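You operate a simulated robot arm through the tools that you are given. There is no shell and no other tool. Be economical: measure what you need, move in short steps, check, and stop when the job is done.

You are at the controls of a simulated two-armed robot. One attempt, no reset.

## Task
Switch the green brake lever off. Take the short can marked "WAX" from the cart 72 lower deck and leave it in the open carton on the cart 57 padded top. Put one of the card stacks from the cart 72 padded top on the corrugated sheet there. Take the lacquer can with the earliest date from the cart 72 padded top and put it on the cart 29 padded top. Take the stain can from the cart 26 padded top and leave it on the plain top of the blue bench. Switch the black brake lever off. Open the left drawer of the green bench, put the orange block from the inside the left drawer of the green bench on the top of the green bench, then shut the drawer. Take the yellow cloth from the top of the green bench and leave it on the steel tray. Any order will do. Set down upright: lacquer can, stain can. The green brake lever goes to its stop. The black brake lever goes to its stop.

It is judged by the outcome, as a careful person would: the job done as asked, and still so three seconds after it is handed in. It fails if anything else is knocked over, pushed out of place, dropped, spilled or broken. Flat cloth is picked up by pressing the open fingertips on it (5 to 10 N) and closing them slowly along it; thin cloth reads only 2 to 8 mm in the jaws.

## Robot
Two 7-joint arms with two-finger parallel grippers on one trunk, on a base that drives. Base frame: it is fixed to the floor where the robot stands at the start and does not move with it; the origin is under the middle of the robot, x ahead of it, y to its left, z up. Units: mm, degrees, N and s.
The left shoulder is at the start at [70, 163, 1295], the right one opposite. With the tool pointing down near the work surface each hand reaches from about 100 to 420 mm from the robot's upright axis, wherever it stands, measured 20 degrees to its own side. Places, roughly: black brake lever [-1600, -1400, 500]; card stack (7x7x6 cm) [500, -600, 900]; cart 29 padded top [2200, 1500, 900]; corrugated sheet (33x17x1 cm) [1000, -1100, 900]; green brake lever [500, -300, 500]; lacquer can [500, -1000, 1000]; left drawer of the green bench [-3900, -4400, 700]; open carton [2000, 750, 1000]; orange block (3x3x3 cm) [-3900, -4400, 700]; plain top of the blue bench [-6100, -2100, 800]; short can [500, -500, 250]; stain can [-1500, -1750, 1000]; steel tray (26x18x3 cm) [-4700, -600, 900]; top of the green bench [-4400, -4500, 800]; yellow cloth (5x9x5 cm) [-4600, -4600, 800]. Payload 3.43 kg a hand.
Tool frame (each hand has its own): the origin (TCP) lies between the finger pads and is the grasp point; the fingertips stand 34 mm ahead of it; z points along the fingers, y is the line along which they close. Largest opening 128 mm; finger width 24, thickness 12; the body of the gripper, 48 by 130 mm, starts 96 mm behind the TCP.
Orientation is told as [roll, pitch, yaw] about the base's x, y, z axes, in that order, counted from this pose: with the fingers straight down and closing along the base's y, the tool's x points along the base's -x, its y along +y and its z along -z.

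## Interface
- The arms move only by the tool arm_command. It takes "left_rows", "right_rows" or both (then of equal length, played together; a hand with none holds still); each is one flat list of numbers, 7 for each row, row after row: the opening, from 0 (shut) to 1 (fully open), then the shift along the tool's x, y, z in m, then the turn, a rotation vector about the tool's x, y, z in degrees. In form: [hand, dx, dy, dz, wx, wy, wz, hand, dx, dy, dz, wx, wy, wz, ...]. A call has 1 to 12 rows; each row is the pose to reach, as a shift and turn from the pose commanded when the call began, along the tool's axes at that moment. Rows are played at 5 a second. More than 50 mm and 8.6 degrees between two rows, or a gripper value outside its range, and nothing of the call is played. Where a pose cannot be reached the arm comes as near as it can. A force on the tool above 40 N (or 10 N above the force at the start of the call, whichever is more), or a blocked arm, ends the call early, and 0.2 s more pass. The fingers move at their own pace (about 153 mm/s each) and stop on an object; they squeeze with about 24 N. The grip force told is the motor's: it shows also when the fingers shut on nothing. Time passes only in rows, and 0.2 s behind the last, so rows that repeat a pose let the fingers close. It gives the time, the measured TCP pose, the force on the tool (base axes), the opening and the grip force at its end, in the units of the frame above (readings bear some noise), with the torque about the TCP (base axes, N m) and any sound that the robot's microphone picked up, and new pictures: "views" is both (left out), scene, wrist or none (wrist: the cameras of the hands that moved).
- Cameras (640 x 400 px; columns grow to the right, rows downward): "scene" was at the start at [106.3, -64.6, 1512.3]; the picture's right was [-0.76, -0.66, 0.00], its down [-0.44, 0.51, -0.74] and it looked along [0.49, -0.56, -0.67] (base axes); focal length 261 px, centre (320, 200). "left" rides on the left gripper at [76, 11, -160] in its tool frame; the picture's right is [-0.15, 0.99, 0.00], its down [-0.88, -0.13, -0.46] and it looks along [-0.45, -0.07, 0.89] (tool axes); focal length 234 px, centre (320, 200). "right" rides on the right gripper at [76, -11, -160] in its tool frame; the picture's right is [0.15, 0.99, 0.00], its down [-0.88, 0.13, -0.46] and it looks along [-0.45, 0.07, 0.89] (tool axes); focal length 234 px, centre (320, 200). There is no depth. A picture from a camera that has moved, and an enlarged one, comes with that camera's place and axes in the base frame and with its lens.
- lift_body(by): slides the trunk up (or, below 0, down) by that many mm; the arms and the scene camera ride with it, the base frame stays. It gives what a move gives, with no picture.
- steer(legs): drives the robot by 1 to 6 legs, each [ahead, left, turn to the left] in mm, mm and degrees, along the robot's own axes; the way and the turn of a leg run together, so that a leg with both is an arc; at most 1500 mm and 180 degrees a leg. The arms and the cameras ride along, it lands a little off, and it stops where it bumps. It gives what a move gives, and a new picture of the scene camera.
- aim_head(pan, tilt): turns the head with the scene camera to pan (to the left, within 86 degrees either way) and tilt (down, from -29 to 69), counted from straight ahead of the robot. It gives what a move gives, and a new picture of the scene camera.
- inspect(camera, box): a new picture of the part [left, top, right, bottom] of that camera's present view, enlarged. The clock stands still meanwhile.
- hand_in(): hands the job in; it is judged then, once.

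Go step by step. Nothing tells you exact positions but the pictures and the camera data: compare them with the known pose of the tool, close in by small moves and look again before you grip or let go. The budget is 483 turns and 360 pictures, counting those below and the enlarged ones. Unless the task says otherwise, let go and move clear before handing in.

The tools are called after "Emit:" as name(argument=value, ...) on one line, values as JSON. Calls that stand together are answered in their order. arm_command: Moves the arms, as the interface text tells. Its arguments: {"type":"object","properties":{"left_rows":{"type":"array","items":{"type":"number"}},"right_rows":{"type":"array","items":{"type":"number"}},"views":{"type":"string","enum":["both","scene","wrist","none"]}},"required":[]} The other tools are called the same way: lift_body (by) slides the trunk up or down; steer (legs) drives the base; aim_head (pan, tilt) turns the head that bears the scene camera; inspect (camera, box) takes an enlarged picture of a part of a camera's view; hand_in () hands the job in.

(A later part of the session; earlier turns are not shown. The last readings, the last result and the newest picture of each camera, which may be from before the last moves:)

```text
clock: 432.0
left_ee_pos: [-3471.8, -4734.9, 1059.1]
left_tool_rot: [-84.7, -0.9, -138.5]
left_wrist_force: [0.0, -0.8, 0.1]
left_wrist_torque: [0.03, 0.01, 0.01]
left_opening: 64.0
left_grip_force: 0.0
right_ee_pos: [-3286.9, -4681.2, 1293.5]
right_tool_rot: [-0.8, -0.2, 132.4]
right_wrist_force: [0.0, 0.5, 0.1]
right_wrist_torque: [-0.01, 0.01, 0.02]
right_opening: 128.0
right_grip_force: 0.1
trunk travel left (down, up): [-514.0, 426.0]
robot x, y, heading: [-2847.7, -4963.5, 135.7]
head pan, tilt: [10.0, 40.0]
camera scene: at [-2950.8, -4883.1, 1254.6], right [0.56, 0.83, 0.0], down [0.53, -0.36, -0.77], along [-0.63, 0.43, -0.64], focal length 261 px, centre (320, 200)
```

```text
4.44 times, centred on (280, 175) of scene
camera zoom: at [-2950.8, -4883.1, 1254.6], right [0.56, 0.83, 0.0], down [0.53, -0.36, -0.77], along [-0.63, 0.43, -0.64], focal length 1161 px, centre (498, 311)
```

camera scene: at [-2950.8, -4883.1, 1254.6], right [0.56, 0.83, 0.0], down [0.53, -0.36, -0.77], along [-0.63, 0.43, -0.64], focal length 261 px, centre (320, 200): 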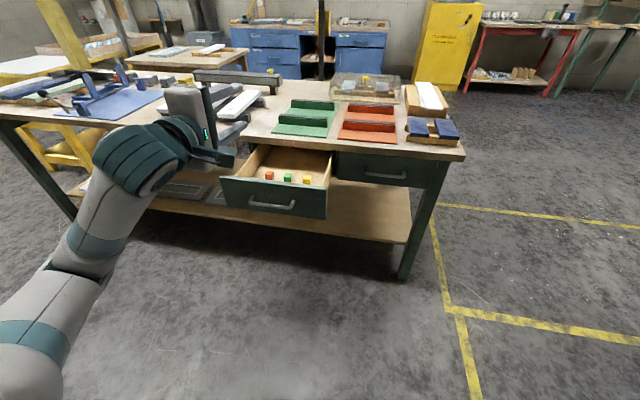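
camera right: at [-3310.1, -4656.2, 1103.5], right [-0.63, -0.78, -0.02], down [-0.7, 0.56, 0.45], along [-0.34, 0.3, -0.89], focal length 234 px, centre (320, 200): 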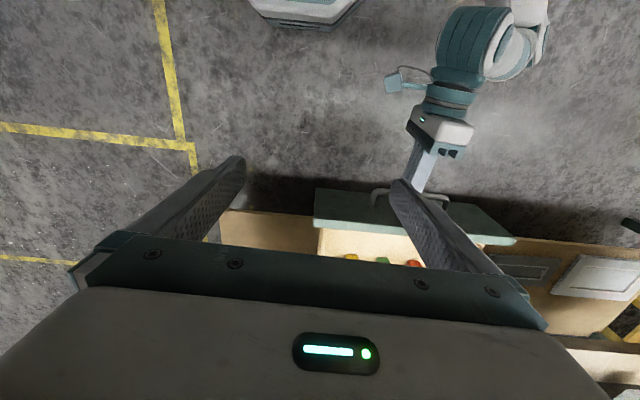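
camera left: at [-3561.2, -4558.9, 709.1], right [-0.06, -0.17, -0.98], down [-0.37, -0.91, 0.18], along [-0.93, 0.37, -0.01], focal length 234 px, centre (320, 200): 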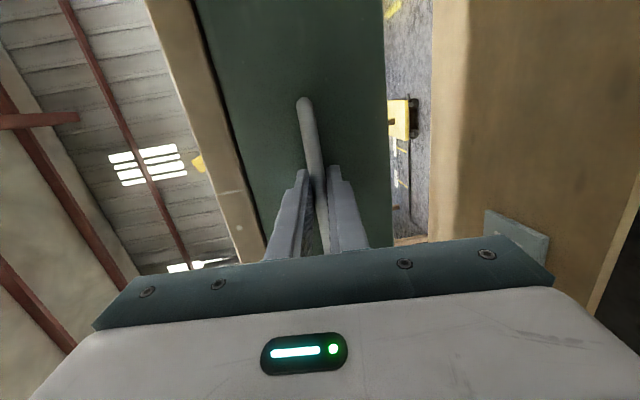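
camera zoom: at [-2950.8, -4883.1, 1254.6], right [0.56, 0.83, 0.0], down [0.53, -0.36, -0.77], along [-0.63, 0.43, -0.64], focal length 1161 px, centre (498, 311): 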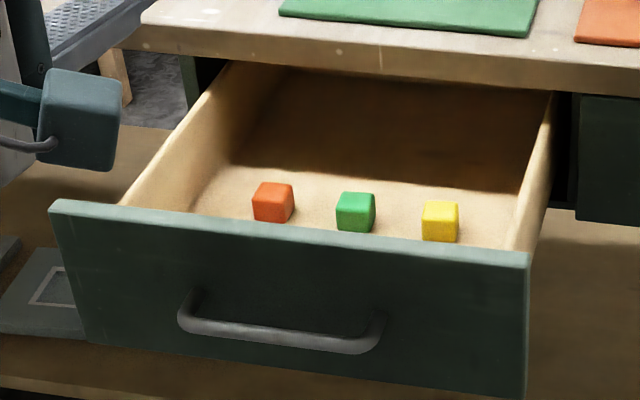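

The orange block is the leftmost of three, near (-3750,-4577). I'll shift left and closer so the right hand can reach it from above.

Emit:
steer(legs=[[0, 467, 0], [200, 0, 0]])

Emit:
arm_command(right_rows=[0.8, -0.02, -0.035, 0, 0, -4, 0, 0.6, -0.04, -0.07, 0, 0, -8, 0, 0.5, -0.06, -0.105, 0, 0, -12, 0, 0.42, -0.08, -0.14, 0, 0, -15, 0, 0.42, -0.1, -0.17, 0, 0, -15, 0, 0.42, -0.12, -0.2, 0, 0, -15, 0, 0.42, -0.12, -0.2, 0, 0, -15, 0], views="wrist")

```text
clock: 436.0
left_ee_pos: [-3935.6, -4914.3, 1058.0]
left_tool_rot: [-84.7, -0.7, -139.1]
left_wrist_force: [-0.2, 0.4, 0.6]
left_wrist_torque: [0.02, 0.02, -0.01]
left_opening: 64.0
left_grip_force: 0.2
right_ee_pos: [-3749.3, -4861.1, 1294.5]
right_tool_rot: [-0.9, -0.1, 132.0]
right_wrist_force: [-1.0, 0.0, -0.2]
right_wrist_torque: [-0.05, 0.01, 0.04]
right_opening: 128.1
right_grip_force: 0.1
trunk travel left (down, up): [-514.0, 426.0]
robot x, y, heading: [-3311.8, -5150.7, 135.3]
head pan, tilt: [10.0, 40.0]
camera scene: at [-3415.2, -5067.0, 1254.5], right [0.57, 0.82, 0.0], down [0.53, -0.37, -0.77], along [-0.63, 0.44, -0.64], focal length 261 px, centre (320, 200)
```

scene: 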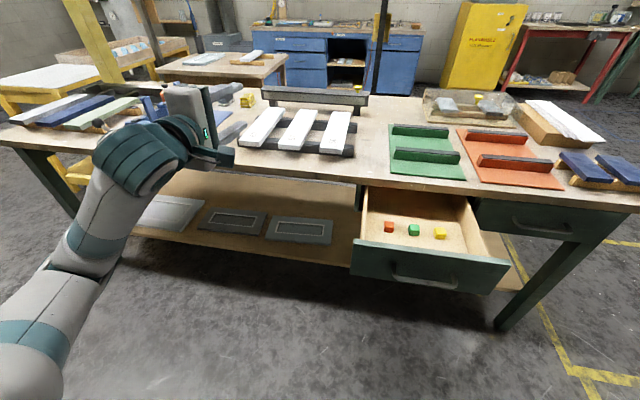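

```text
clock: 437.6
left_ee_pos: [-3935.2, -4915.8, 1058.6]
left_tool_rot: [-84.7, -0.8, -139.1]
left_wrist_force: [-1.1, -0.5, -0.4]
left_wrist_torque: [0.06, 0.03, -0.04]
left_opening: 64.0
left_grip_force: 0.1
right_ee_pos: [-3680.8, -4639.2, 1296.2]
right_tool_rot: [-0.9, -15.2, 132.1]
right_wrist_force: [0.0, 0.6, -0.1]
right_wrist_torque: [0.02, 0.0, -0.02]
right_opening: 54.1
right_grip_force: 0.0
trunk travel left (down, up): [-514.0, 426.0]
robot x, y, heading: [-3309.2, -5149.6, 135.0]
head pan, tilt: [10.0, 40.0]
camera right: at [-3598.4, -4720.2, 1431.3], right [-0.64, -0.77, -0.05], down [-0.59, 0.45, 0.67], along [-0.49, 0.46, -0.74], focal length 234 px, centre (320, 200)
```

right: 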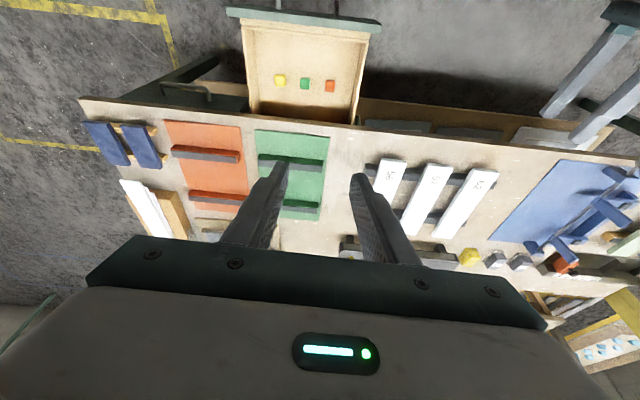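

The orange block is near (-3760,-4574,675). I'll move above it, then lower the trunk 400 mm.

Emit:
arm_command(right_rows=[0.42, -0.03, 0.005, 0.008, 0, 0, 0, 0.42, -0.06, 0.01, 0.016, 0, 0, 0, 0.42, -0.089, 0.015, 0.024, 0, 0, 0, 0.42, -0.089, 0.015, 0.024, 0, 0, 0], views="none")

Emit:
lift_body(by=-400)

Emit:
inspect(camera="right", box=[160, 0, 480, 240])

```text
clock: 438.6
left_ee_pos: [-3934.4, -4914.2, 1058.9]
left_tool_rot: [-84.8, -0.8, -139.1]
left_wrist_force: [-0.8, -0.3, 0.4]
left_wrist_torque: [0.02, 0.02, 0.01]
left_opening: 64.0
left_grip_force: 0.1
right_ee_pos: [-3740.1, -4582.1, 1293.5]
right_tool_rot: [-0.9, -15.1, 132.2]
right_wrist_force: [0.8, -0.5, 0.4]
right_wrist_torque: [0.05, -0.01, -0.01]
right_opening: 53.9
right_grip_force: 0.0
right hand out of reach, approached as far as the arm can: row 3, 4
trunk travel left (down, up): [-514.0, 426.0]
robot x, y, heading: [-3311.5, -5151.6, 134.9]
head pan, tilt: [10.0, 40.0]
```

```text
clock: 442.4
left_ee_pos: [-3935.7, -4913.9, 657.4]
left_tool_rot: [-84.7, -0.8, -139.1]
left_wrist_force: [-0.4, -0.8, 0.3]
left_wrist_torque: [-0.01, 0.0, -0.01]
left_opening: 63.9
left_grip_force: 0.1
right_ee_pos: [-3741.5, -4585.4, 893.9]
right_tool_rot: [-0.9, -15.1, 132.0]
right_wrist_force: [-0.2, -0.5, 0.2]
right_wrist_torque: [-0.02, -0.02, -0.02]
right_opening: 53.8
right_grip_force: 0.0
trunk travel left (down, up): [-114.0, 826.0]
robot x, y, heading: [-3308.2, -5149.7, 135.3]
head pan, tilt: [10.0, 40.0]
```

```text
1.67 times, centred on (320, 120) of right
camera zoom: at [-3658.5, -4665.0, 1028.1], right [-0.64, -0.76, -0.05], down [-0.59, 0.45, 0.67], along [-0.49, 0.46, -0.74], focal length 390 px, centre (320, 333)
```

zoom: 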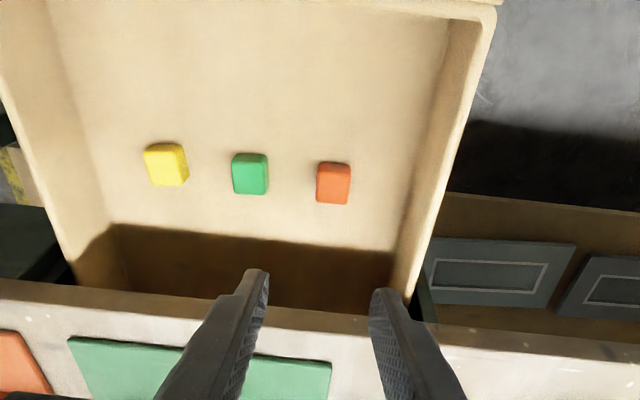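

The block is about 19 mm ahead and 4 mm left. I'll trim and go lower.

Emit:
arm_command(right_rows=[0.42, -0.013, 0.004, 0.004, 0, 0, 0, 0.42, -0.013, 0.004, 0.004, 0, 0, 0], views="none")

Emit:
lift_body(by=-112)

Emit:
inspect(camera="right", box=[160, 50, 480, 250])

```text
clock: 443.0
left_ee_pos: [-3934.3, -4914.7, 658.1]
left_tool_rot: [-84.7, -0.7, -139.1]
left_wrist_force: [-0.2, 0.1, 0.3]
left_wrist_torque: [-0.02, 0.01, -0.02]
left_opening: 64.1
left_grip_force: 0.1
right_ee_pos: [-3745.1, -4580.9, 889.9]
right_tool_rot: [-0.8, -15.1, 132.0]
right_wrist_force: [0.1, -0.8, -0.4]
right_wrist_torque: [0.03, 0.01, -0.03]
right_opening: 53.5
right_grip_force: 0.0
right hand out of reach, approached as far as the arm can: row 1, 2
trunk travel left (down, up): [-114.0, 826.0]
robot x, y, heading: [-3307.7, -5150.0, 135.1]
head pan, tilt: [10.0, 40.0]
```

```text
clock: 444.4
left_ee_pos: [-3934.9, -4914.8, 546.7]
left_tool_rot: [-84.8, -0.8, -139.1]
left_wrist_force: [-0.8, -0.3, -0.9]
left_wrist_torque: [-0.01, -0.02, -0.05]
left_opening: 63.9
left_grip_force: 0.1
right_ee_pos: [-3743.8, -4580.9, 777.9]
right_tool_rot: [-0.9, -15.2, 132.0]
right_wrist_force: [0.1, 0.5, -0.8]
right_wrist_torque: [-0.02, 0.0, 0.02]
right_opening: 53.8
right_grip_force: 0.0
trunk travel left (down, up): [-2.0, 938.0]
robot x, y, heading: [-3312.7, -5152.2, 135.2]
head pan, tilt: [10.0, 40.0]
```

```text
2.00 times, centred on (320, 150) of right
camera zoom: at [-3660.9, -4661.9, 912.2], right [-0.64, -0.77, -0.05], down [-0.59, 0.45, 0.67], along [-0.49, 0.46, -0.74], focal length 468 px, centre (320, 300)
```

zoom: 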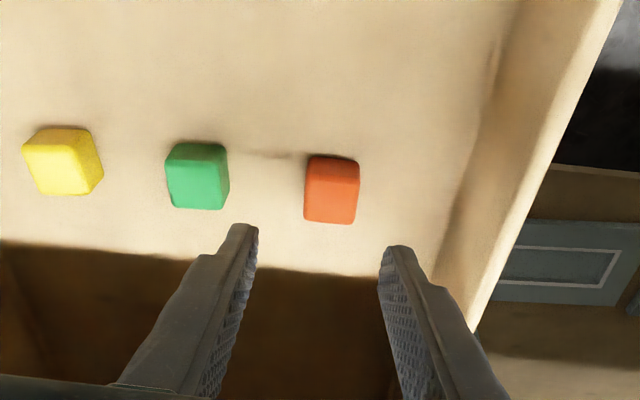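

Emit:
arm_command(right_rows=[0.42, 0.01, -0.003, 0.02, 0, 0, 0, 0.42, 0.0175, -0.006, 0.042, 0, 0, 0, 0.42, 0.0175, -0.006, 0.042, 0, 0, 0], views="wrist")

```text
clock: 445.2
left_ee_pos: [-3935.1, -4914.2, 546.3]
left_tool_rot: [-84.6, -0.8, -139.1]
left_wrist_force: [-0.7, 0.2, -0.6]
left_wrist_torque: [0.03, 0.01, 0.01]
left_opening: 64.1
left_grip_force: 0.0
right_ee_pos: [-3735.0, -4580.0, 734.1]
right_tool_rot: [-0.9, -15.1, 132.1]
right_wrist_force: [0.2, -0.1, -0.5]
right_wrist_torque: [-0.01, -0.01, 0.0]
right_opening: 54.0
right_grip_force: 0.0
trunk travel left (down, up): [-2.0, 938.0]
robot x, y, heading: [-3305.5, -5149.0, 135.2]
head pan, tilt: [10.0, 40.0]
camera right: at [-3652.7, -4661.0, 867.5], right [-0.64, -0.76, -0.05], down [-0.59, 0.45, 0.67], along [-0.49, 0.46, -0.74], focal length 234 px, centre (320, 200)
```

right: 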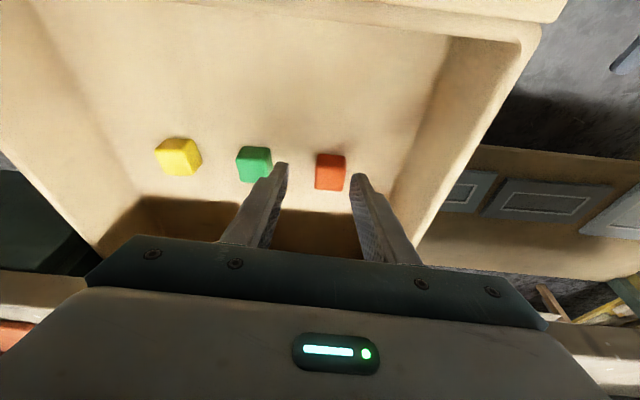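

The block is 20 mm ahead and 13 mm left. I'll align and descend to grip height.

Emit:
arm_command(right_rows=[0.42, -0.008, 0.013, 0.005, 0, 0, 0, 0.42, -0.0057, 0.013, 0.02, 0, 0, 0, 0.42, -0.0057, 0.013, 0.03, 0, 0, 0, 0.42, -0.0057, 0.013, 0.0367, 0, 0, 0, 0.42, -0.0057, 0.013, 0.0367, 0, 0, 0], views="wrist")

```text
clock: 446.4
left_ee_pos: [-3934.6, -4913.6, 545.9]
left_tool_rot: [-84.7, -0.7, -139.1]
left_wrist_force: [-0.2, 1.0, 0.8]
left_wrist_torque: [0.03, 0.02, 0.0]
left_opening: 63.9
left_grip_force: 0.1
right_ee_pos: [-3754.1, -4577.1, 698.6]
right_tool_rot: [-0.9, -15.1, 132.1]
right_wrist_force: [0.3, -0.1, 0.0]
right_wrist_torque: [0.0, -0.01, 0.0]
right_opening: 54.1
right_grip_force: 0.0
trunk travel left (down, up): [-2.0, 938.0]
robot x, y, heading: [-3309.4, -5150.5, 135.0]
head pan, tilt: [10.0, 40.0]
camera right: at [-3671.8, -4659.2, 832.7], right [-0.64, -0.76, -0.05], down [-0.59, 0.45, 0.67], along [-0.49, 0.46, -0.74], focal length 234 px, centre (320, 200)
```

right: 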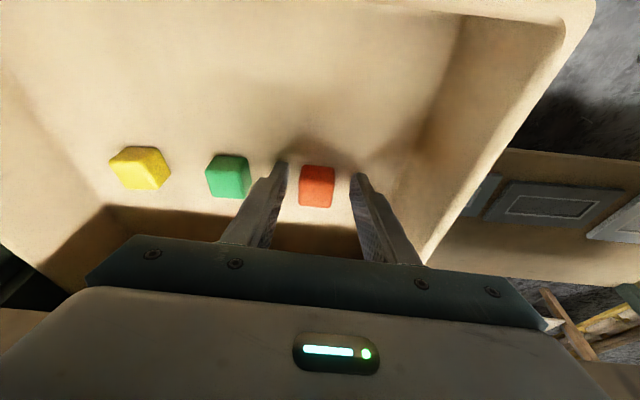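

The block sits between the fingers. I'll close on it and lift.

Emit:
arm_command(right_rows=[0.3, 0, 0, 0.003, 0, 0, 0, 0.2, 0, 0, 0.003, 0, 0, 0, 0.1, 0, 0, 0.003, 0, 0, 0, 0.1, 0, 0, 0.003, 0, 0, 0, 0.1, -0.005, 0, -0.02, 0, 0, 0, 0.1, -0.012, 0, -0.05, 0, 0, 0], views="wrist")

```text
clock: 447.8
left_ee_pos: [-3934.2, -4914.2, 546.9]
left_tool_rot: [-84.7, -0.8, -139.1]
left_wrist_force: [0.7, 1.1, 0.6]
left_wrist_torque: [-0.01, 0.02, 0.02]
left_opening: 63.8
left_grip_force: 0.0
right_ee_pos: [-3754.1, -4580.5, 750.7]
right_tool_rot: [-0.9, -15.2, 132.1]
right_wrist_force: [0.8, 0.7, -0.3]
right_wrist_torque: [-0.07, 0.02, 0.01]
right_opening: 28.7
right_grip_force: 24.7
trunk travel left (down, up): [-2.0, 938.0]
robot x, y, heading: [-3313.7, -5150.8, 135.0]
head pan, tilt: [10.0, 40.0]
camera right: at [-3671.1, -4660.6, 885.0], right [-0.64, -0.76, -0.05], down [-0.59, 0.45, 0.67], along [-0.49, 0.46, -0.74], focal length 234 px, centre (320, 200)
```

right: 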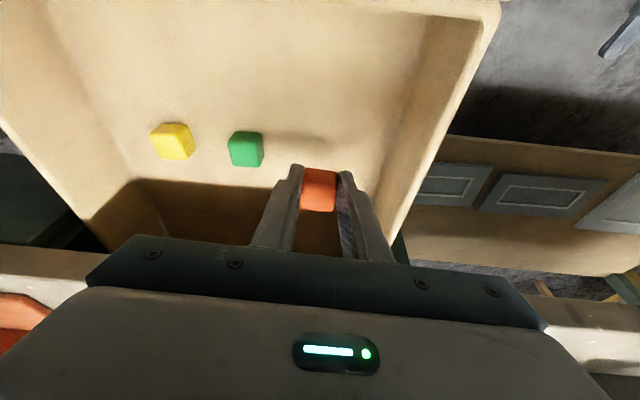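

The orange block is held. I'll raise up and look for a clear spot on the bench top just ahead.

Emit:
lift_body(by=360)

Emit:
inspect(camera="right", box=[0, 0, 640, 400])

Emit:
aim_head(pan=0, tilt=45)

```text
clock: 451.3
left_ee_pos: [-3934.9, -4914.5, 905.8]
left_tool_rot: [-84.7, -0.7, -139.1]
left_wrist_force: [-0.8, -0.4, -0.5]
left_wrist_torque: [0.02, 0.01, 0.05]
left_opening: 63.9
left_grip_force: 0.1
right_ee_pos: [-3754.1, -4578.9, 1110.4]
right_tool_rot: [-0.9, -15.1, 132.1]
right_wrist_force: [0.9, -0.5, -0.7]
right_wrist_torque: [0.01, 0.02, 0.0]
right_opening: 28.7
right_grip_force: 24.2
trunk travel left (down, up): [-362.0, 578.0]
robot x, y, heading: [-3307.5, -5146.0, 135.3]
head pan, tilt: [10.0, 40.0]
```

```text
1.00 times, centred on (320, 200) of right (not enlarged: the box is as wide or as high as the picture)
camera zoom: at [-3671.5, -4660.6, 1244.9], right [-0.64, -0.76, -0.05], down [-0.59, 0.45, 0.67], along [-0.49, 0.46, -0.74], focal length 234 px, centre (320, 200)
```

zoom: 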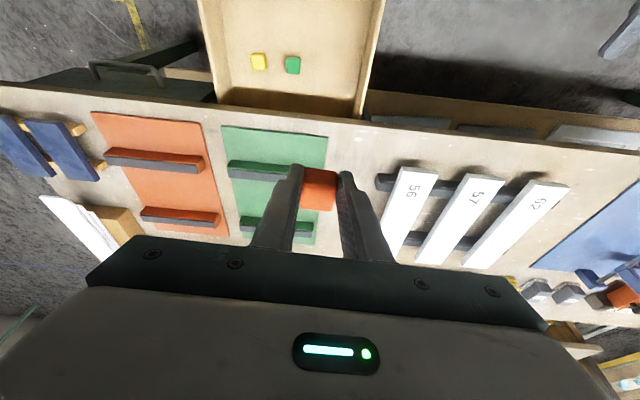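

```text
clock: 452.1
left_ee_pos: [-3935.0, -4913.8, 905.9]
left_tool_rot: [-84.7, -0.9, -139.1]
left_wrist_force: [0.1, 0.0, -0.4]
left_wrist_torque: [0.03, -0.02, 0.02]
left_opening: 63.8
left_grip_force: 0.0
right_ee_pos: [-3753.7, -4579.8, 1110.9]
right_tool_rot: [-0.9, -15.2, 132.1]
right_wrist_force: [-0.3, -0.4, 0.8]
right_wrist_torque: [0.01, 0.0, 0.03]
right_opening: 28.7
right_grip_force: 24.7
trunk travel left (down, up): [-362.0, 578.0]
robot x, y, heading: [-3311.5, -5150.1, 135.1]
head pan, tilt: [0.0, 45.0]
camera scene: at [-3402.6, -5058.7, 1095.3], right [0.7, 0.71, 0.0], down [0.5, -0.5, -0.71], along [-0.5, 0.5, -0.71], focal length 261 px, centre (320, 200)
```

scene: 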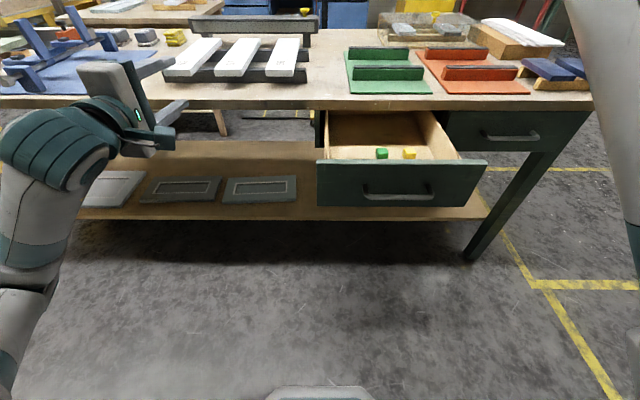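

There's a clear gap between the green mat and the white strips. I'll drive there and lower the block.

Emit:
steer(legs=[[105, 72, 0]])

Emit:
lift_body(by=-180)

Emit:
inspect(camera="right", box=[160, 50, 480, 250])

```text
clock: 453.3
left_ee_pos: [-4061.3, -4889.3, 905.9]
left_tool_rot: [-84.8, -0.7, -139.0]
left_wrist_force: [-0.5, 0.3, 0.9]
left_wrist_torque: [0.02, 0.01, -0.04]
left_opening: 63.8
left_grip_force: 0.0
right_ee_pos: [-3881.4, -4554.2, 1109.6]
right_tool_rot: [-0.9, -15.0, 132.2]
right_wrist_force: [-0.4, 0.9, -1.1]
right_wrist_torque: [-0.01, -0.06, 0.0]
right_opening: 28.8
right_grip_force: 24.4
trunk travel left (down, up): [-362.0, 578.0]
robot x, y, heading: [-3435.2, -5125.6, 135.1]
head pan, tilt: [0.0, 45.0]
camera scene: at [-3529.2, -5032.7, 1095.1], right [0.7, 0.71, 0.0], down [0.5, -0.5, -0.71], along [-0.5, 0.5, -0.71], focal length 261 px, centre (320, 200)
```

scene: 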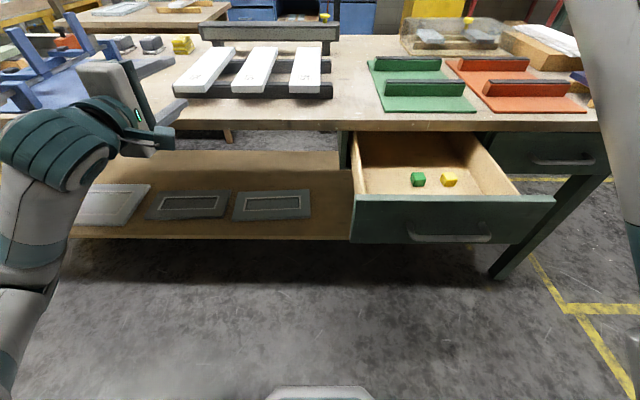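

```text
clock: 455.3
left_ee_pos: [-4060.3, -4889.9, 726.1]
left_tool_rot: [-84.8, -0.8, -139.0]
left_wrist_force: [-0.9, 0.1, 0.3]
left_wrist_torque: [0.0, 0.0, -0.02]
left_opening: 64.0
left_grip_force: 0.1
right_ee_pos: [-3879.8, -4555.0, 930.2]
right_tool_rot: [-0.8, -15.1, 132.3]
right_wrist_force: [-0.3, 0.4, 0.7]
right_wrist_torque: [-0.02, 0.01, -0.02]
right_opening: 28.6
right_grip_force: 24.2
trunk travel left (down, up): [-182.0, 758.0]
robot x, y, heading: [-3436.1, -5121.3, 135.2]
head pan, tilt: [0.0, 45.0]
```

```text
2.00 times, centred on (320, 150) of right
camera zoom: at [-3797.5, -4635.6, 1065.0], right [-0.64, -0.77, -0.05], down [-0.59, 0.45, 0.67], along [-0.49, 0.46, -0.74], focal length 468 px, centre (320, 300)
```

zoom: 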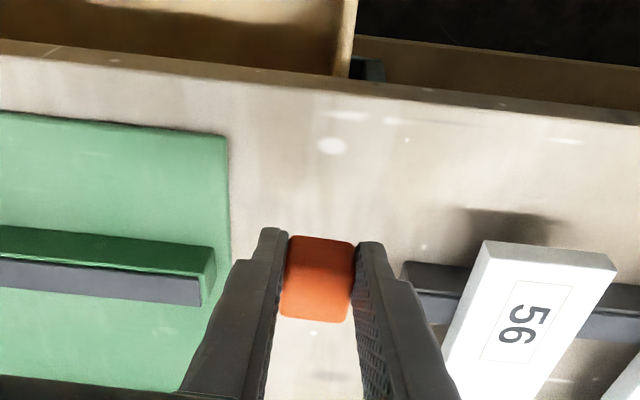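

The block is close to a rail end, so I'll pull back 30 mm toward the front edge, then lower to contact.

Emit:
arm_command(right_rows=[0.1, 0.015, 0, -0.004, 0, 0, 0, 0.1, 0.029, 0, -0.008, 0, 0, 0, 0.1, 0.032, 0, 0.004, 0, 0, 0, 0.1, 0.035, 0, 0.014, 0, 0, 0, 0.1, 0.0375, 0, 0.024, 0, 0, 0, 0.1, 0.039, 0, 0.0285, 0, 0, 0, 0.1, 0.04, 0, 0.033, 0, 0, 0, 0.1, 0.041, 0, 0.037, 0, 0, 0, 0.1, 0.042, 0, 0.041, 0, 0, 0, 0.1, 0.043, 0, 0.045, 0, 0, 0], views="wrist")

```text
clock: 457.5
left_ee_pos: [-4061.8, -4889.6, 725.9]
left_tool_rot: [-84.8, -0.7, -139.0]
left_wrist_force: [0.8, 0.6, -0.1]
left_wrist_torque: [0.02, 0.0, 0.01]
left_opening: 64.1
left_grip_force: 0.0
right_ee_pos: [-3861.0, -4576.6, 874.4]
right_tool_rot: [-0.8, -15.1, 132.1]
right_wrist_force: [0.4, -0.3, 0.0]
right_wrist_torque: [0.01, -0.01, 0.01]
right_opening: 28.7
right_grip_force: 23.9
trunk travel left (down, up): [-182.0, 758.0]
robot x, y, heading: [-3433.1, -5122.8, 135.3]
head pan, tilt: [0.0, 45.0]
camera right: at [-3777.2, -4656.9, 1008.9], right [-0.64, -0.77, -0.05], down [-0.59, 0.45, 0.67], along [-0.49, 0.46, -0.74], focal length 234 px, centre (320, 200)
```

right: 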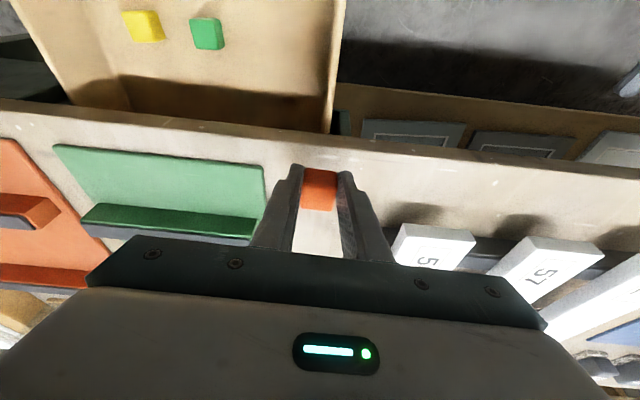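

Emit:
arm_command(right_rows=[0.1, -0.009, 0, 0.003, 0, 0, 0, 0.1, -0.008, 0, 0.007, 0, 0, 0, 0.1, -0.007, 0, 0.011, 0, 0, 0, 0.1, -0.006, 0, 0.015, 0, 0, 0, 0.1, -0.005, 0, 0.019, 0, 0, 0, 0.1, -0.004, 0, 0.023, 0, 0, 0, 0.1, -0.003, 0, 0.027, 0, 0, 0, 0.1, -0.002, 0, 0.031, 0, 0, 0, 0.1, -0.001, 0, 0.035, 0, 0, 0], views="none")

```text
clock: 459.5
left_ee_pos: [-4059.3, -4889.2, 726.3]
left_tool_rot: [-84.8, -0.8, -139.0]
left_wrist_force: [0.0, -0.1, 1.1]
left_wrist_torque: [-0.03, -0.05, -0.01]
left_opening: 64.2
left_grip_force: 0.1
right_ee_pos: [-3866.2, -4568.8, 843.2]
right_tool_rot: [-0.9, -15.1, 132.2]
right_wrist_force: [-0.3, -0.5, 0.4]
right_wrist_torque: [-0.04, -0.02, 0.04]
right_opening: 28.9
right_grip_force: 24.2
trunk travel left (down, up): [-182.0, 758.0]
robot x, y, heading: [-3430.6, -5128.5, 135.6]
head pan, tilt: [0.0, 45.0]
```

Emit:
arm_command(right_rows=[0.1, 0.001, 0, 0.004, 0, 0, 0, 0.1, 0.002, 0, 0.008, 0, 0, 0, 0.1, 0.003, 0, 0.012, 0, 0, 0, 0.1, 0.004, 0, 0.016, 0, 0, 0, 0.1, 0.005, 0, 0.02, 0, 0, 0, 0.1, 0.006, 0, 0.024, 0, 0, 0, 0.1, 0.007, 0, 0.028, 0, 0, 0], views="wrist")

```text
clock: 460.4
left_ee_pos: [-4060.5, -4890.7, 726.7]
left_tool_rot: [-84.8, -0.7, -139.1]
left_wrist_force: [0.6, -0.3, 0.3]
left_wrist_torque: [0.02, -0.01, -0.01]
left_opening: 64.2
left_grip_force: 0.0
right_ee_pos: [-3866.4, -4569.4, 836.0]
right_tool_rot: [-0.5, -16.0, 132.0]
right_wrist_force: [1.3, -0.7, 12.0]
right_wrist_torque: [-0.16, 0.06, 0.21]
right_opening: 28.7
right_grip_force: 24.5
trunk travel left (down, up): [-182.0, 758.0]
robot x, y, heading: [-3434.6, -5126.0, 135.5]
head pan, tilt: [0.0, 45.0]
stopped in row 4 (right hand): the force on the tool passed its limit at 45 N (the readings are from after the stop); the commanded pose is now the measured one
camera right: at [-3780.6, -4650.6, 968.7], right [-0.64, -0.76, -0.05], down [-0.58, 0.45, 0.68], along [-0.5, 0.47, -0.73], focal length 234 px, centre (320, 200)
```

right: 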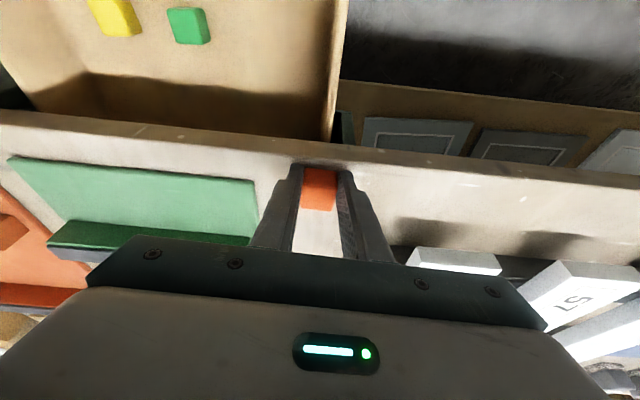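

The block has touched down, but very near the front edge. I'll lift slightly, move 35 mm further in, and set it down there.

Emit:
arm_command(right_rows=[0.1, -0.002, 0, -0.008, 0, 0, 0, 0.1, -0.004, 0, -0.016, 0, 0, 0, 0.1, -0.02, 0.0, -0.012, 0, 0, 0, 0.1, -0.038, 0.0, -0.007, 0, 0, 0, 0.1, -0.036, 0, -0.001, 0, 0, 0, 0.1, -0.035, 0, 0.003, 0, 0, 0, 0.1, -0.034, 0, 0.007, 0, 0, 0, 0.1, -0.033, 0, 0.011, 0, 0, 0], views="wrist")

```text
clock: 462.2
left_ee_pos: [-4060.2, -4889.7, 727.8]
left_tool_rot: [-84.7, -0.8, -138.9]
left_wrist_force: [-0.4, -0.8, -0.7]
left_wrist_torque: [0.01, 0.03, 0.0]
left_opening: 64.3
left_grip_force: 0.0
right_ee_pos: [-3889.5, -4543.0, 835.3]
right_tool_rot: [-0.4, -16.2, 131.9]
right_wrist_force: [-7.7, 8.4, 26.6]
right_wrist_torque: [-0.03, 0.56, -0.17]
right_opening: 28.8
right_grip_force: 23.6
trunk travel left (down, up): [-182.0, 758.0]
robot x, y, heading: [-3436.0, -5123.4, 135.0]
head pan, tilt: [0.0, 45.0]
camera right: at [-3803.9, -4624.4, 968.1], right [-0.64, -0.76, -0.05], down [-0.58, 0.45, 0.68], along [-0.5, 0.47, -0.73], focal length 234 px, centre (320, 200)
```

right: 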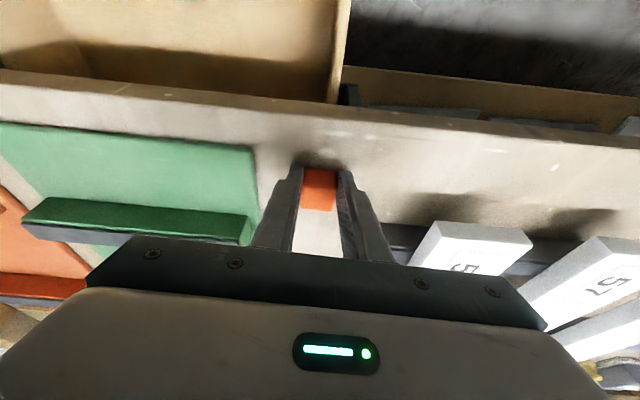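

Now it's well inside the edge and touching the top. I'll open narrowly and rise.

Emit:
arm_command(right_rows=[0.1, -0.001, 0, -0.003, 0, 0, 0, 0.3, -0.001, 0, -0.003, 0, 0, 0, 0.33, -0.001, 0, -0.003, 0, 0, 0, 0.33, -0.008, 0, -0.03, 0, 0, 0, 0.33, -0.02, 0, -0.07, 0, 0, 0, 0.33, -0.03, 0, -0.11, 0, 0, 0, 0.33, -0.04, 0, -0.15, 0, 0, 0], views="wrist")

```text
clock: 463.8
left_ee_pos: [-4061.2, -4888.8, 725.8]
left_tool_rot: [-84.8, -0.6, -139.0]
left_wrist_force: [0.0, 0.0, 0.3]
left_wrist_torque: [0.01, 0.01, -0.01]
left_opening: 64.2
left_grip_force: 0.0
right_ee_pos: [-3870.3, -4549.2, 958.5]
right_tool_rot: [-0.6, -15.7, 132.0]
right_wrist_force: [-0.7, 0.1, 0.2]
right_wrist_torque: [0.01, -0.02, -0.01]
right_opening: 42.1
right_grip_force: 0.1
right hand out of reach, approached as far as the arm can: row 6, 7
trunk travel left (down, up): [-182.0, 758.0]
robot x, y, heading: [-3436.6, -5123.5, 135.5]
head pan, tilt: [0.0, 45.0]
camera right: at [-3785.9, -4630.6, 1091.2], right [-0.64, -0.76, -0.05], down [-0.59, 0.45, 0.68], along [-0.49, 0.46, -0.74], focal length 234 px, centre (320, 200)
```

right: 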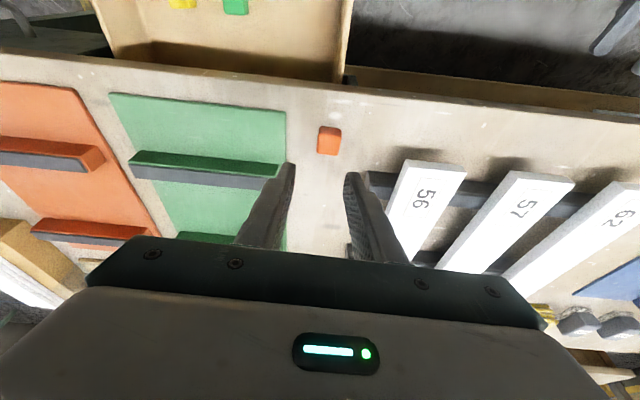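

The block rests on the bench top. To shut the drawer I'll back off, line the left fist up with the drawer face, and push.

Emit:
steer(legs=[[-320, 0, 0], [0, -480, 0]])

Emit:
lift_body(by=14)

Emit:
arm_command(left_rows=[0.2, 0, 0, 0, 0, 0, 0, 0, 0, 0, 0, 0, 0, 0, 0, 0, 0, 0, 0, 0, 0], views="wrist")

```text
clock: 468.5
left_ee_pos: [-3486.1, -4767.7, 726.8]
left_tool_rot: [-84.6, -0.8, -139.3]
left_wrist_force: [-0.5, 0.7, 0.2]
left_wrist_torque: [0.04, 0.02, 0.05]
left_opening: 63.9
left_grip_force: 0.0
right_ee_pos: [-3292.9, -4427.4, 959.1]
right_tool_rot: [-0.5, -15.8, 131.7]
right_wrist_force: [-0.4, -0.3, -0.7]
right_wrist_torque: [-0.02, -0.01, 0.0]
right_opening: 42.2
right_grip_force: 0.0
trunk travel left (down, up): [-182.0, 758.0]
robot x, y, heading: [-2860.4, -5002.3, 135.0]
head pan, tilt: [0.0, 45.0]
camera scene: at [-2953.0, -4912.4, 915.3], right [0.71, 0.71, 0.0], down [0.5, -0.5, -0.71], along [-0.5, 0.5, -0.71], focal length 261 px, centre (320, 200)
```

scene: 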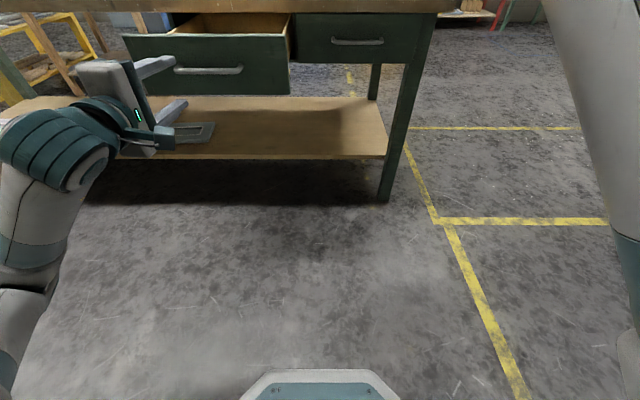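

```text
clock: 469.1
left_ee_pos: [-3486.1, -4767.0, 739.9]
left_tool_rot: [-84.7, -0.8, -139.2]
left_wrist_force: [0.5, -0.7, 0.2]
left_wrist_torque: [0.01, -0.01, -0.01]
left_opening: 64.0
left_grip_force: 0.0
right_ee_pos: [-3293.1, -4427.1, 971.0]
right_tool_rot: [-0.4, -15.7, 131.8]
right_wrist_force: [0.7, -0.3, -0.8]
right_wrist_torque: [-0.03, -0.01, 0.01]
right_opening: 42.2
right_grip_force: 0.1
trunk travel left (down, up): [-196.0, 744.0]
robot x, y, heading: [-2861.6, -5003.2, 135.1]
head pan, tilt: [0.0, 45.0]
```

```text
clock: 469.9
left_ee_pos: [-3485.0, -4766.9, 739.3]
left_tool_rot: [-84.7, -0.9, -139.2]
left_wrist_force: [1.0, 0.6, -0.2]
left_wrist_torque: [0.01, -0.01, -0.01]
left_opening: 0.1
left_grip_force: 24.0
right_ee_pos: [-3293.4, -4426.8, 972.3]
right_tool_rot: [-0.5, -15.8, 131.7]
right_wrist_force: [-0.3, 1.0, 1.1]
right_wrist_torque: [-0.01, -0.03, -0.02]
right_opening: 42.3
right_grip_force: 0.0
trunk travel left (down, up): [-196.0, 744.0]
robot x, y, heading: [-2860.5, -5003.9, 135.2]
head pan, tilt: [0.0, 45.0]
camera left: at [-3325.2, -4838.0, 741.9], right [-0.06, -0.17, -0.98], down [-0.38, -0.91, 0.18], along [-0.92, 0.38, -0.01], focal length 234 px, centre (320, 200)
```

left: 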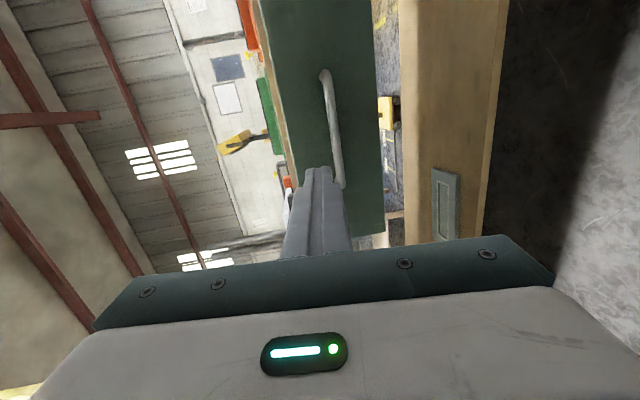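

Lined up. I'll pull the right hand back a little and push the drawer shut by driving forward.

Emit:
arm_command(right_rows=[0.33, 0.04, 0, 0, 0, 0, 0, 0.33, 0.08, 0, 0, 0, 0, 0, 0.33, 0.12, 0, 0, 0, 0, 0], views="none")

Emit:
steer(legs=[[250, 0, 0]])

Emit:
steer(legs=[[120, 0, 0]])

```text
clock: 470.7
left_ee_pos: [-3486.6, -4769.7, 740.3]
left_tool_rot: [-84.7, -0.5, -139.0]
left_wrist_force: [-1.3, 0.3, -0.8]
left_wrist_torque: [0.03, 0.03, -0.08]
left_opening: 0.0
left_grip_force: 24.1
right_ee_pos: [-3220.5, -4490.9, 948.4]
right_tool_rot: [3.6, -13.9, 125.7]
right_wrist_force: [1.1, -5.7, -3.2]
right_wrist_torque: [0.83, 0.13, -0.08]
right_opening: 42.4
right_grip_force: 0.1
right hand out of reach, approached as far as the arm can: row 1
trunk travel left (down, up): [-196.0, 744.0]
robot x, y, heading: [-2862.4, -5001.8, 135.1]
head pan, tilt: [0.0, 45.0]
```

```text
clock: 472.5
left_ee_pos: [-3664.7, -4595.6, 741.1]
left_tool_rot: [-84.7, -0.8, -138.8]
left_wrist_force: [-0.8, 0.2, -0.9]
left_wrist_torque: [0.01, -0.01, -0.01]
left_opening: 0.0
left_grip_force: 24.1
right_ee_pos: [-3397.0, -4336.4, 935.2]
right_tool_rot: [-0.6, -15.7, 131.9]
right_wrist_force: [-0.3, 0.6, -1.2]
right_wrist_torque: [-0.03, -0.01, -0.01]
right_opening: 42.5
right_grip_force: 0.1
trunk travel left (down, up): [-196.0, 744.0]
robot x, y, heading: [-3038.7, -4829.2, 135.5]
head pan, tilt: [0.0, 45.0]
camera scene: at [-3131.4, -4736.6, 929.2], right [0.7, 0.71, 0.0], down [0.5, -0.5, -0.71], along [-0.5, 0.5, -0.71], focal length 261 px, centre (320, 200)
```

scene: 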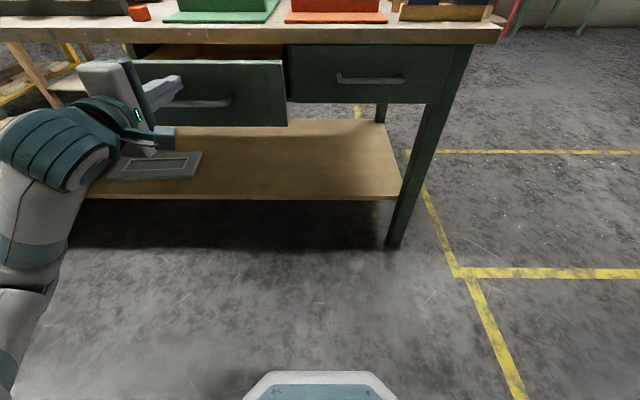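

```text
clock: 473.8
left_ee_pos: [-3748.6, -4511.5, 740.6]
left_tool_rot: [-84.7, -0.7, -138.9]
left_wrist_force: [0.0, -0.2, 0.1]
left_wrist_torque: [-0.04, 0.0, 0.0]
left_opening: 0.0
left_grip_force: 24.1
right_ee_pos: [-3480.9, -4255.8, 936.0]
right_tool_rot: [-0.4, -15.8, 132.2]
right_wrist_force: [0.6, 0.3, -0.7]
right_wrist_torque: [0.01, 0.0, 0.02]
right_opening: 42.3
right_grip_force: 0.0
trunk travel left (down, up): [-196.0, 744.0]
robot x, y, heading: [-3119.8, -4744.5, 135.4]
head pan, tilt: [0.0, 45.0]
camera scene: at [-3215.2, -4654.2, 929.2], right [0.7, 0.71, 0.0], down [0.5, -0.5, -0.71], along [-0.5, 0.5, -0.71], focal length 261 px, centre (320, 200)
```

scene: 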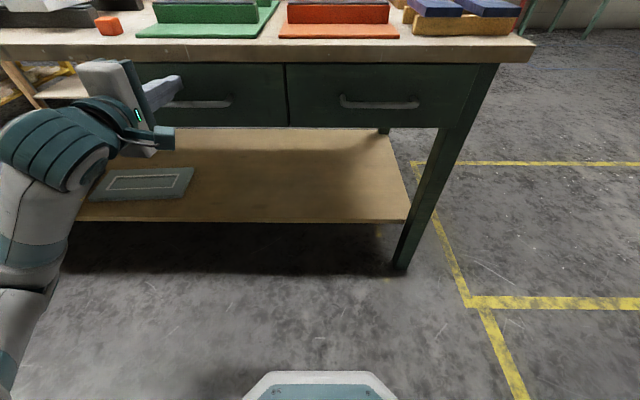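

It looks shut. I'll give a last small push to be sure.

Emit:
steer(legs=[[20, 0, 0]])

Emit:
inspect(camera="scene", box=[80, 0, 480, 180])

```text
clock: 474.5
left_ee_pos: [-3750.7, -4511.2, 742.6]
left_tool_rot: [-84.9, -0.9, -138.8]
left_wrist_force: [8.7, -7.2, 2.5]
left_wrist_torque: [0.08, 0.11, 0.03]
left_opening: 0.0
left_grip_force: 23.5
right_ee_pos: [-3485.7, -4253.1, 937.5]
right_tool_rot: [-0.6, -15.8, 132.2]
right_wrist_force: [1.2, 0.2, -0.4]
right_wrist_torque: [-0.01, -0.05, -0.01]
right_opening: 42.3
right_grip_force: 0.0
trunk travel left (down, up): [-196.0, 744.0]
robot x, y, heading: [-3128.0, -4744.4, 135.5]
head pan, tilt: [0.0, 45.0]
stopped in leg 1: the force on the tool passed its limit at 71 N (the readings are from after the stop); the commanded pose is now the measured one
camera scene: at [-3218.7, -4650.7, 929.5], right [0.7, 0.71, 0.0], down [0.5, -0.49, -0.71], along [-0.51, 0.5, -0.71], focal length 261 px, centre (320, 200)
```

scene: 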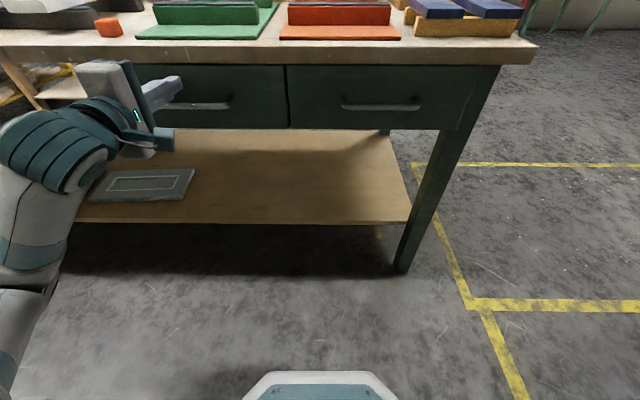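

```text
1.60 times, centred on (280, 90) of scene
camera zoom: at [-3218.7, -4650.7, 929.5], right [0.7, 0.71, 0.0], down [0.5, -0.49, -0.71], along [-0.51, 0.5, -0.71], focal length 418 px, centre (384, 376)
```

zoom: 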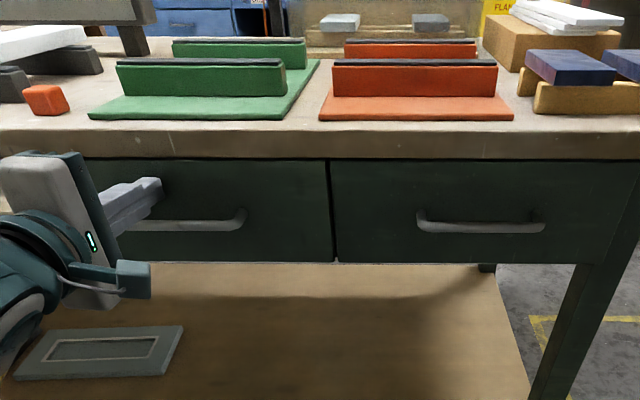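

The drawer is shut with the orange block on top. Next is the yellow cloth: I'll back off, raise up, and slide left along the bench to view it.

Emit:
steer(legs=[[-150, 0, 0]])

Emit:
lift_body(by=400)

Emit:
steer(legs=[[0, 900, 0]])

Emit:
inspect(camera="scene", box=[160, 0, 480, 200])

```text
clock: 475.9
left_ee_pos: [-3642.5, -4617.1, 741.3]
left_tool_rot: [-84.8, -0.9, -138.7]
left_wrist_force: [-0.5, -0.9, 0.3]
left_wrist_torque: [0.0, 0.02, 0.02]
left_opening: 0.0
left_grip_force: 24.1
right_ee_pos: [-3377.9, -4358.7, 936.8]
right_tool_rot: [-0.6, -15.7, 132.3]
right_wrist_force: [-0.1, -0.8, 0.0]
right_wrist_torque: [-0.01, 0.03, 0.01]
right_opening: 42.3
right_grip_force: 0.0
trunk travel left (down, up): [-196.0, 744.0]
robot x, y, heading: [-3015.4, -4847.6, 135.6]
head pan, tilt: [0.0, 45.0]
camera scene: at [-3111.4, -4756.4, 929.4], right [0.7, 0.71, 0.0], down [0.51, -0.49, -0.71], along [-0.51, 0.49, -0.71], focal length 261 px, centre (320, 200)
```

scene: 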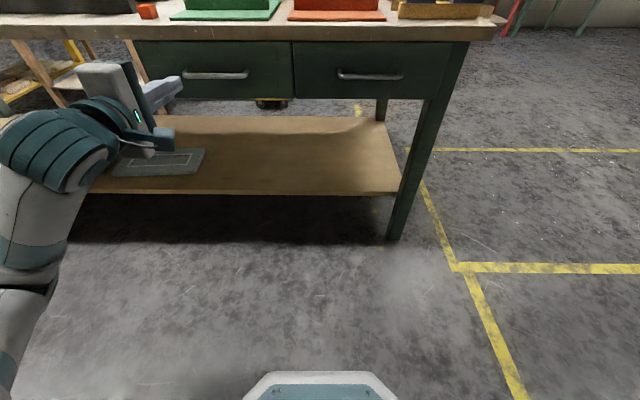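

```text
clock: 479.7
left_ee_pos: [-3643.4, -4616.9, 1138.6]
left_tool_rot: [-84.7, -0.9, -138.7]
left_wrist_force: [-0.5, 0.2, -0.5]
left_wrist_torque: [-0.02, -0.01, 0.0]
left_opening: 0.0
left_grip_force: 24.4
right_ee_pos: [-3376.3, -4358.8, 1336.0]
right_tool_rot: [-0.5, -15.8, 132.3]
right_wrist_force: [0.0, -0.9, 0.0]
right_wrist_torque: [0.01, 0.02, 0.04]
right_opening: 42.3
right_grip_force: 0.0
trunk travel left (down, up): [-596.0, 344.0]
robot x, y, heading: [-3019.2, -4848.6, 135.5]
head pan, tilt: [0.0, 45.0]
```

```text
clock: 484.5
left_ee_pos: [-4274.1, -5263.1, 1141.7]
left_tool_rot: [-84.7, -0.7, -138.7]
left_wrist_force: [-0.6, -0.2, -0.6]
left_wrist_torque: [-0.03, 0.03, 0.01]
left_opening: 0.0
left_grip_force: 23.9
right_ee_pos: [-4009.3, -5005.1, 1337.4]
right_tool_rot: [-0.5, -15.7, 132.4]
right_wrist_force: [-0.6, -0.2, 0.0]
right_wrist_torque: [-0.01, -0.01, -0.01]
right_opening: 42.2
right_grip_force: 0.1
trunk travel left (down, up): [-596.0, 344.0]
robot x, y, heading: [-3649.5, -5490.5, 135.8]
head pan, tilt: [0.0, 45.0]
camera scene: at [-3742.4, -5401.5, 1329.3], right [0.7, 0.72, 0.0], down [0.51, -0.49, -0.71], along [-0.51, 0.49, -0.71], focal length 261 px, centre (320, 200)
```

scene: 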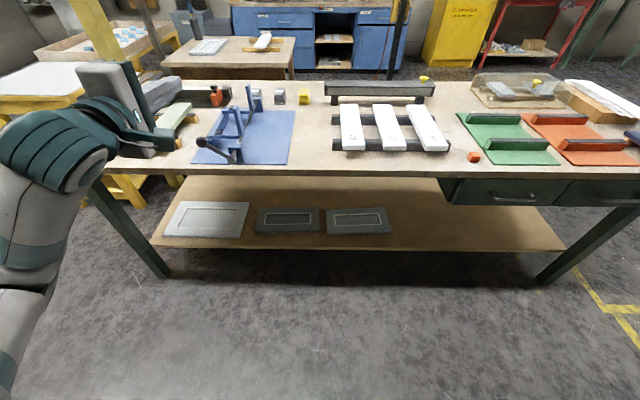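

```text
2.00 times, centred on (320, 100) of scene
camera zoom: at [-3742.4, -5401.5, 1329.3], right [0.7, 0.72, 0.0], down [0.51, -0.49, -0.71], along [-0.51, 0.49, -0.71], focal length 522 px, centre (320, 400)
```

zoom: 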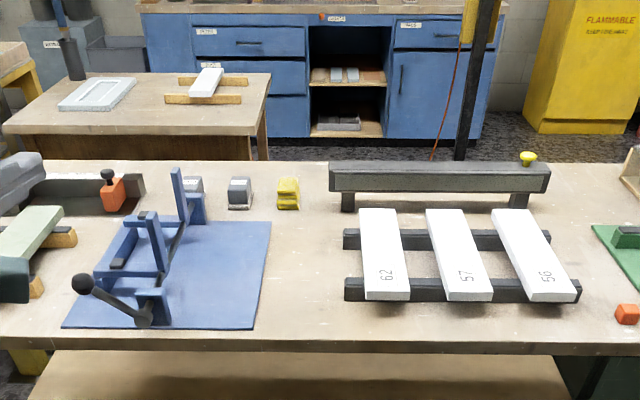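

The yellow cloth sits near (-4603,-4672), behind a clear corridor between the blue mat and the white strips. I'll tilt the right hand forward, lower it, and reach further ahead.

Emit:
lift_body(by=60)

Emit:
arm_command(right_rows=[0.5, -0.005, 0, 0.042, 0, -2.4, 0, 0.55, -0.01, 0, 0.084, 0, -4.8, 0, 0.55, -0.015, 0, 0.126, 0, -7.2, 0, 0.55, -0.02, 0, 0.168, 0, -9.6, 0, 0.55, -0.025, 0, 0.21, 0, -12, 0, 0.55, -0.03, 0, 0.252, 0, -14.4, 0, 0.55, -0.035, 0, 0.294, 0, -16.8, 0, 0.55, -0.04, 0, 0.336, 0, -19.2, 0, 0.55, -0.045, 0, 0.378, 0, -21.6, 0, 0.55, -0.05, 0, 0.42, 0, -24, 0, 0.55, -0.05, 0, 0.44, 0, -24, 0], views="none")

```text
clock: 485.5
left_ee_pos: [-4273.8, -5263.6, 1200.5]
left_tool_rot: [-84.7, -1.0, -138.6]
left_wrist_force: [-0.2, 0.1, 1.1]
left_wrist_torque: [0.02, 0.03, 0.01]
left_opening: 0.1
left_grip_force: 24.0
right_ee_pos: [-4009.3, -5003.7, 1396.3]
right_tool_rot: [-0.6, -15.8, 132.5]
right_wrist_force: [-1.1, 1.0, 0.7]
right_wrist_torque: [-0.04, -0.02, 0.02]
right_opening: 42.3
right_grip_force: 0.0
trunk travel left (down, up): [-656.0, 284.0]
robot x, y, heading: [-3648.0, -5493.0, 135.7]
head pan, tilt: [0.0, 45.0]
```

```text
clock: 487.9
left_ee_pos: [-4273.5, -5264.2, 1200.2]
left_tool_rot: [-84.8, -0.9, -138.6]
left_wrist_force: [1.0, 0.9, -0.1]
left_wrist_torque: [0.01, 0.03, -0.01]
left_opening: 0.0
left_grip_force: 23.9
right_ee_pos: [-4121.5, -4876.3, 987.5]
right_tool_rot: [-0.8, -39.9, 132.7]
right_wrist_force: [0.3, -0.6, 0.2]
right_wrist_torque: [0.04, -0.04, -0.01]
right_opening: 70.3
right_grip_force: 0.0
trunk travel left (down, up): [-656.0, 284.0]
robot x, y, heading: [-3647.7, -5490.4, 135.6]
head pan, tilt: [0.0, 45.0]
```

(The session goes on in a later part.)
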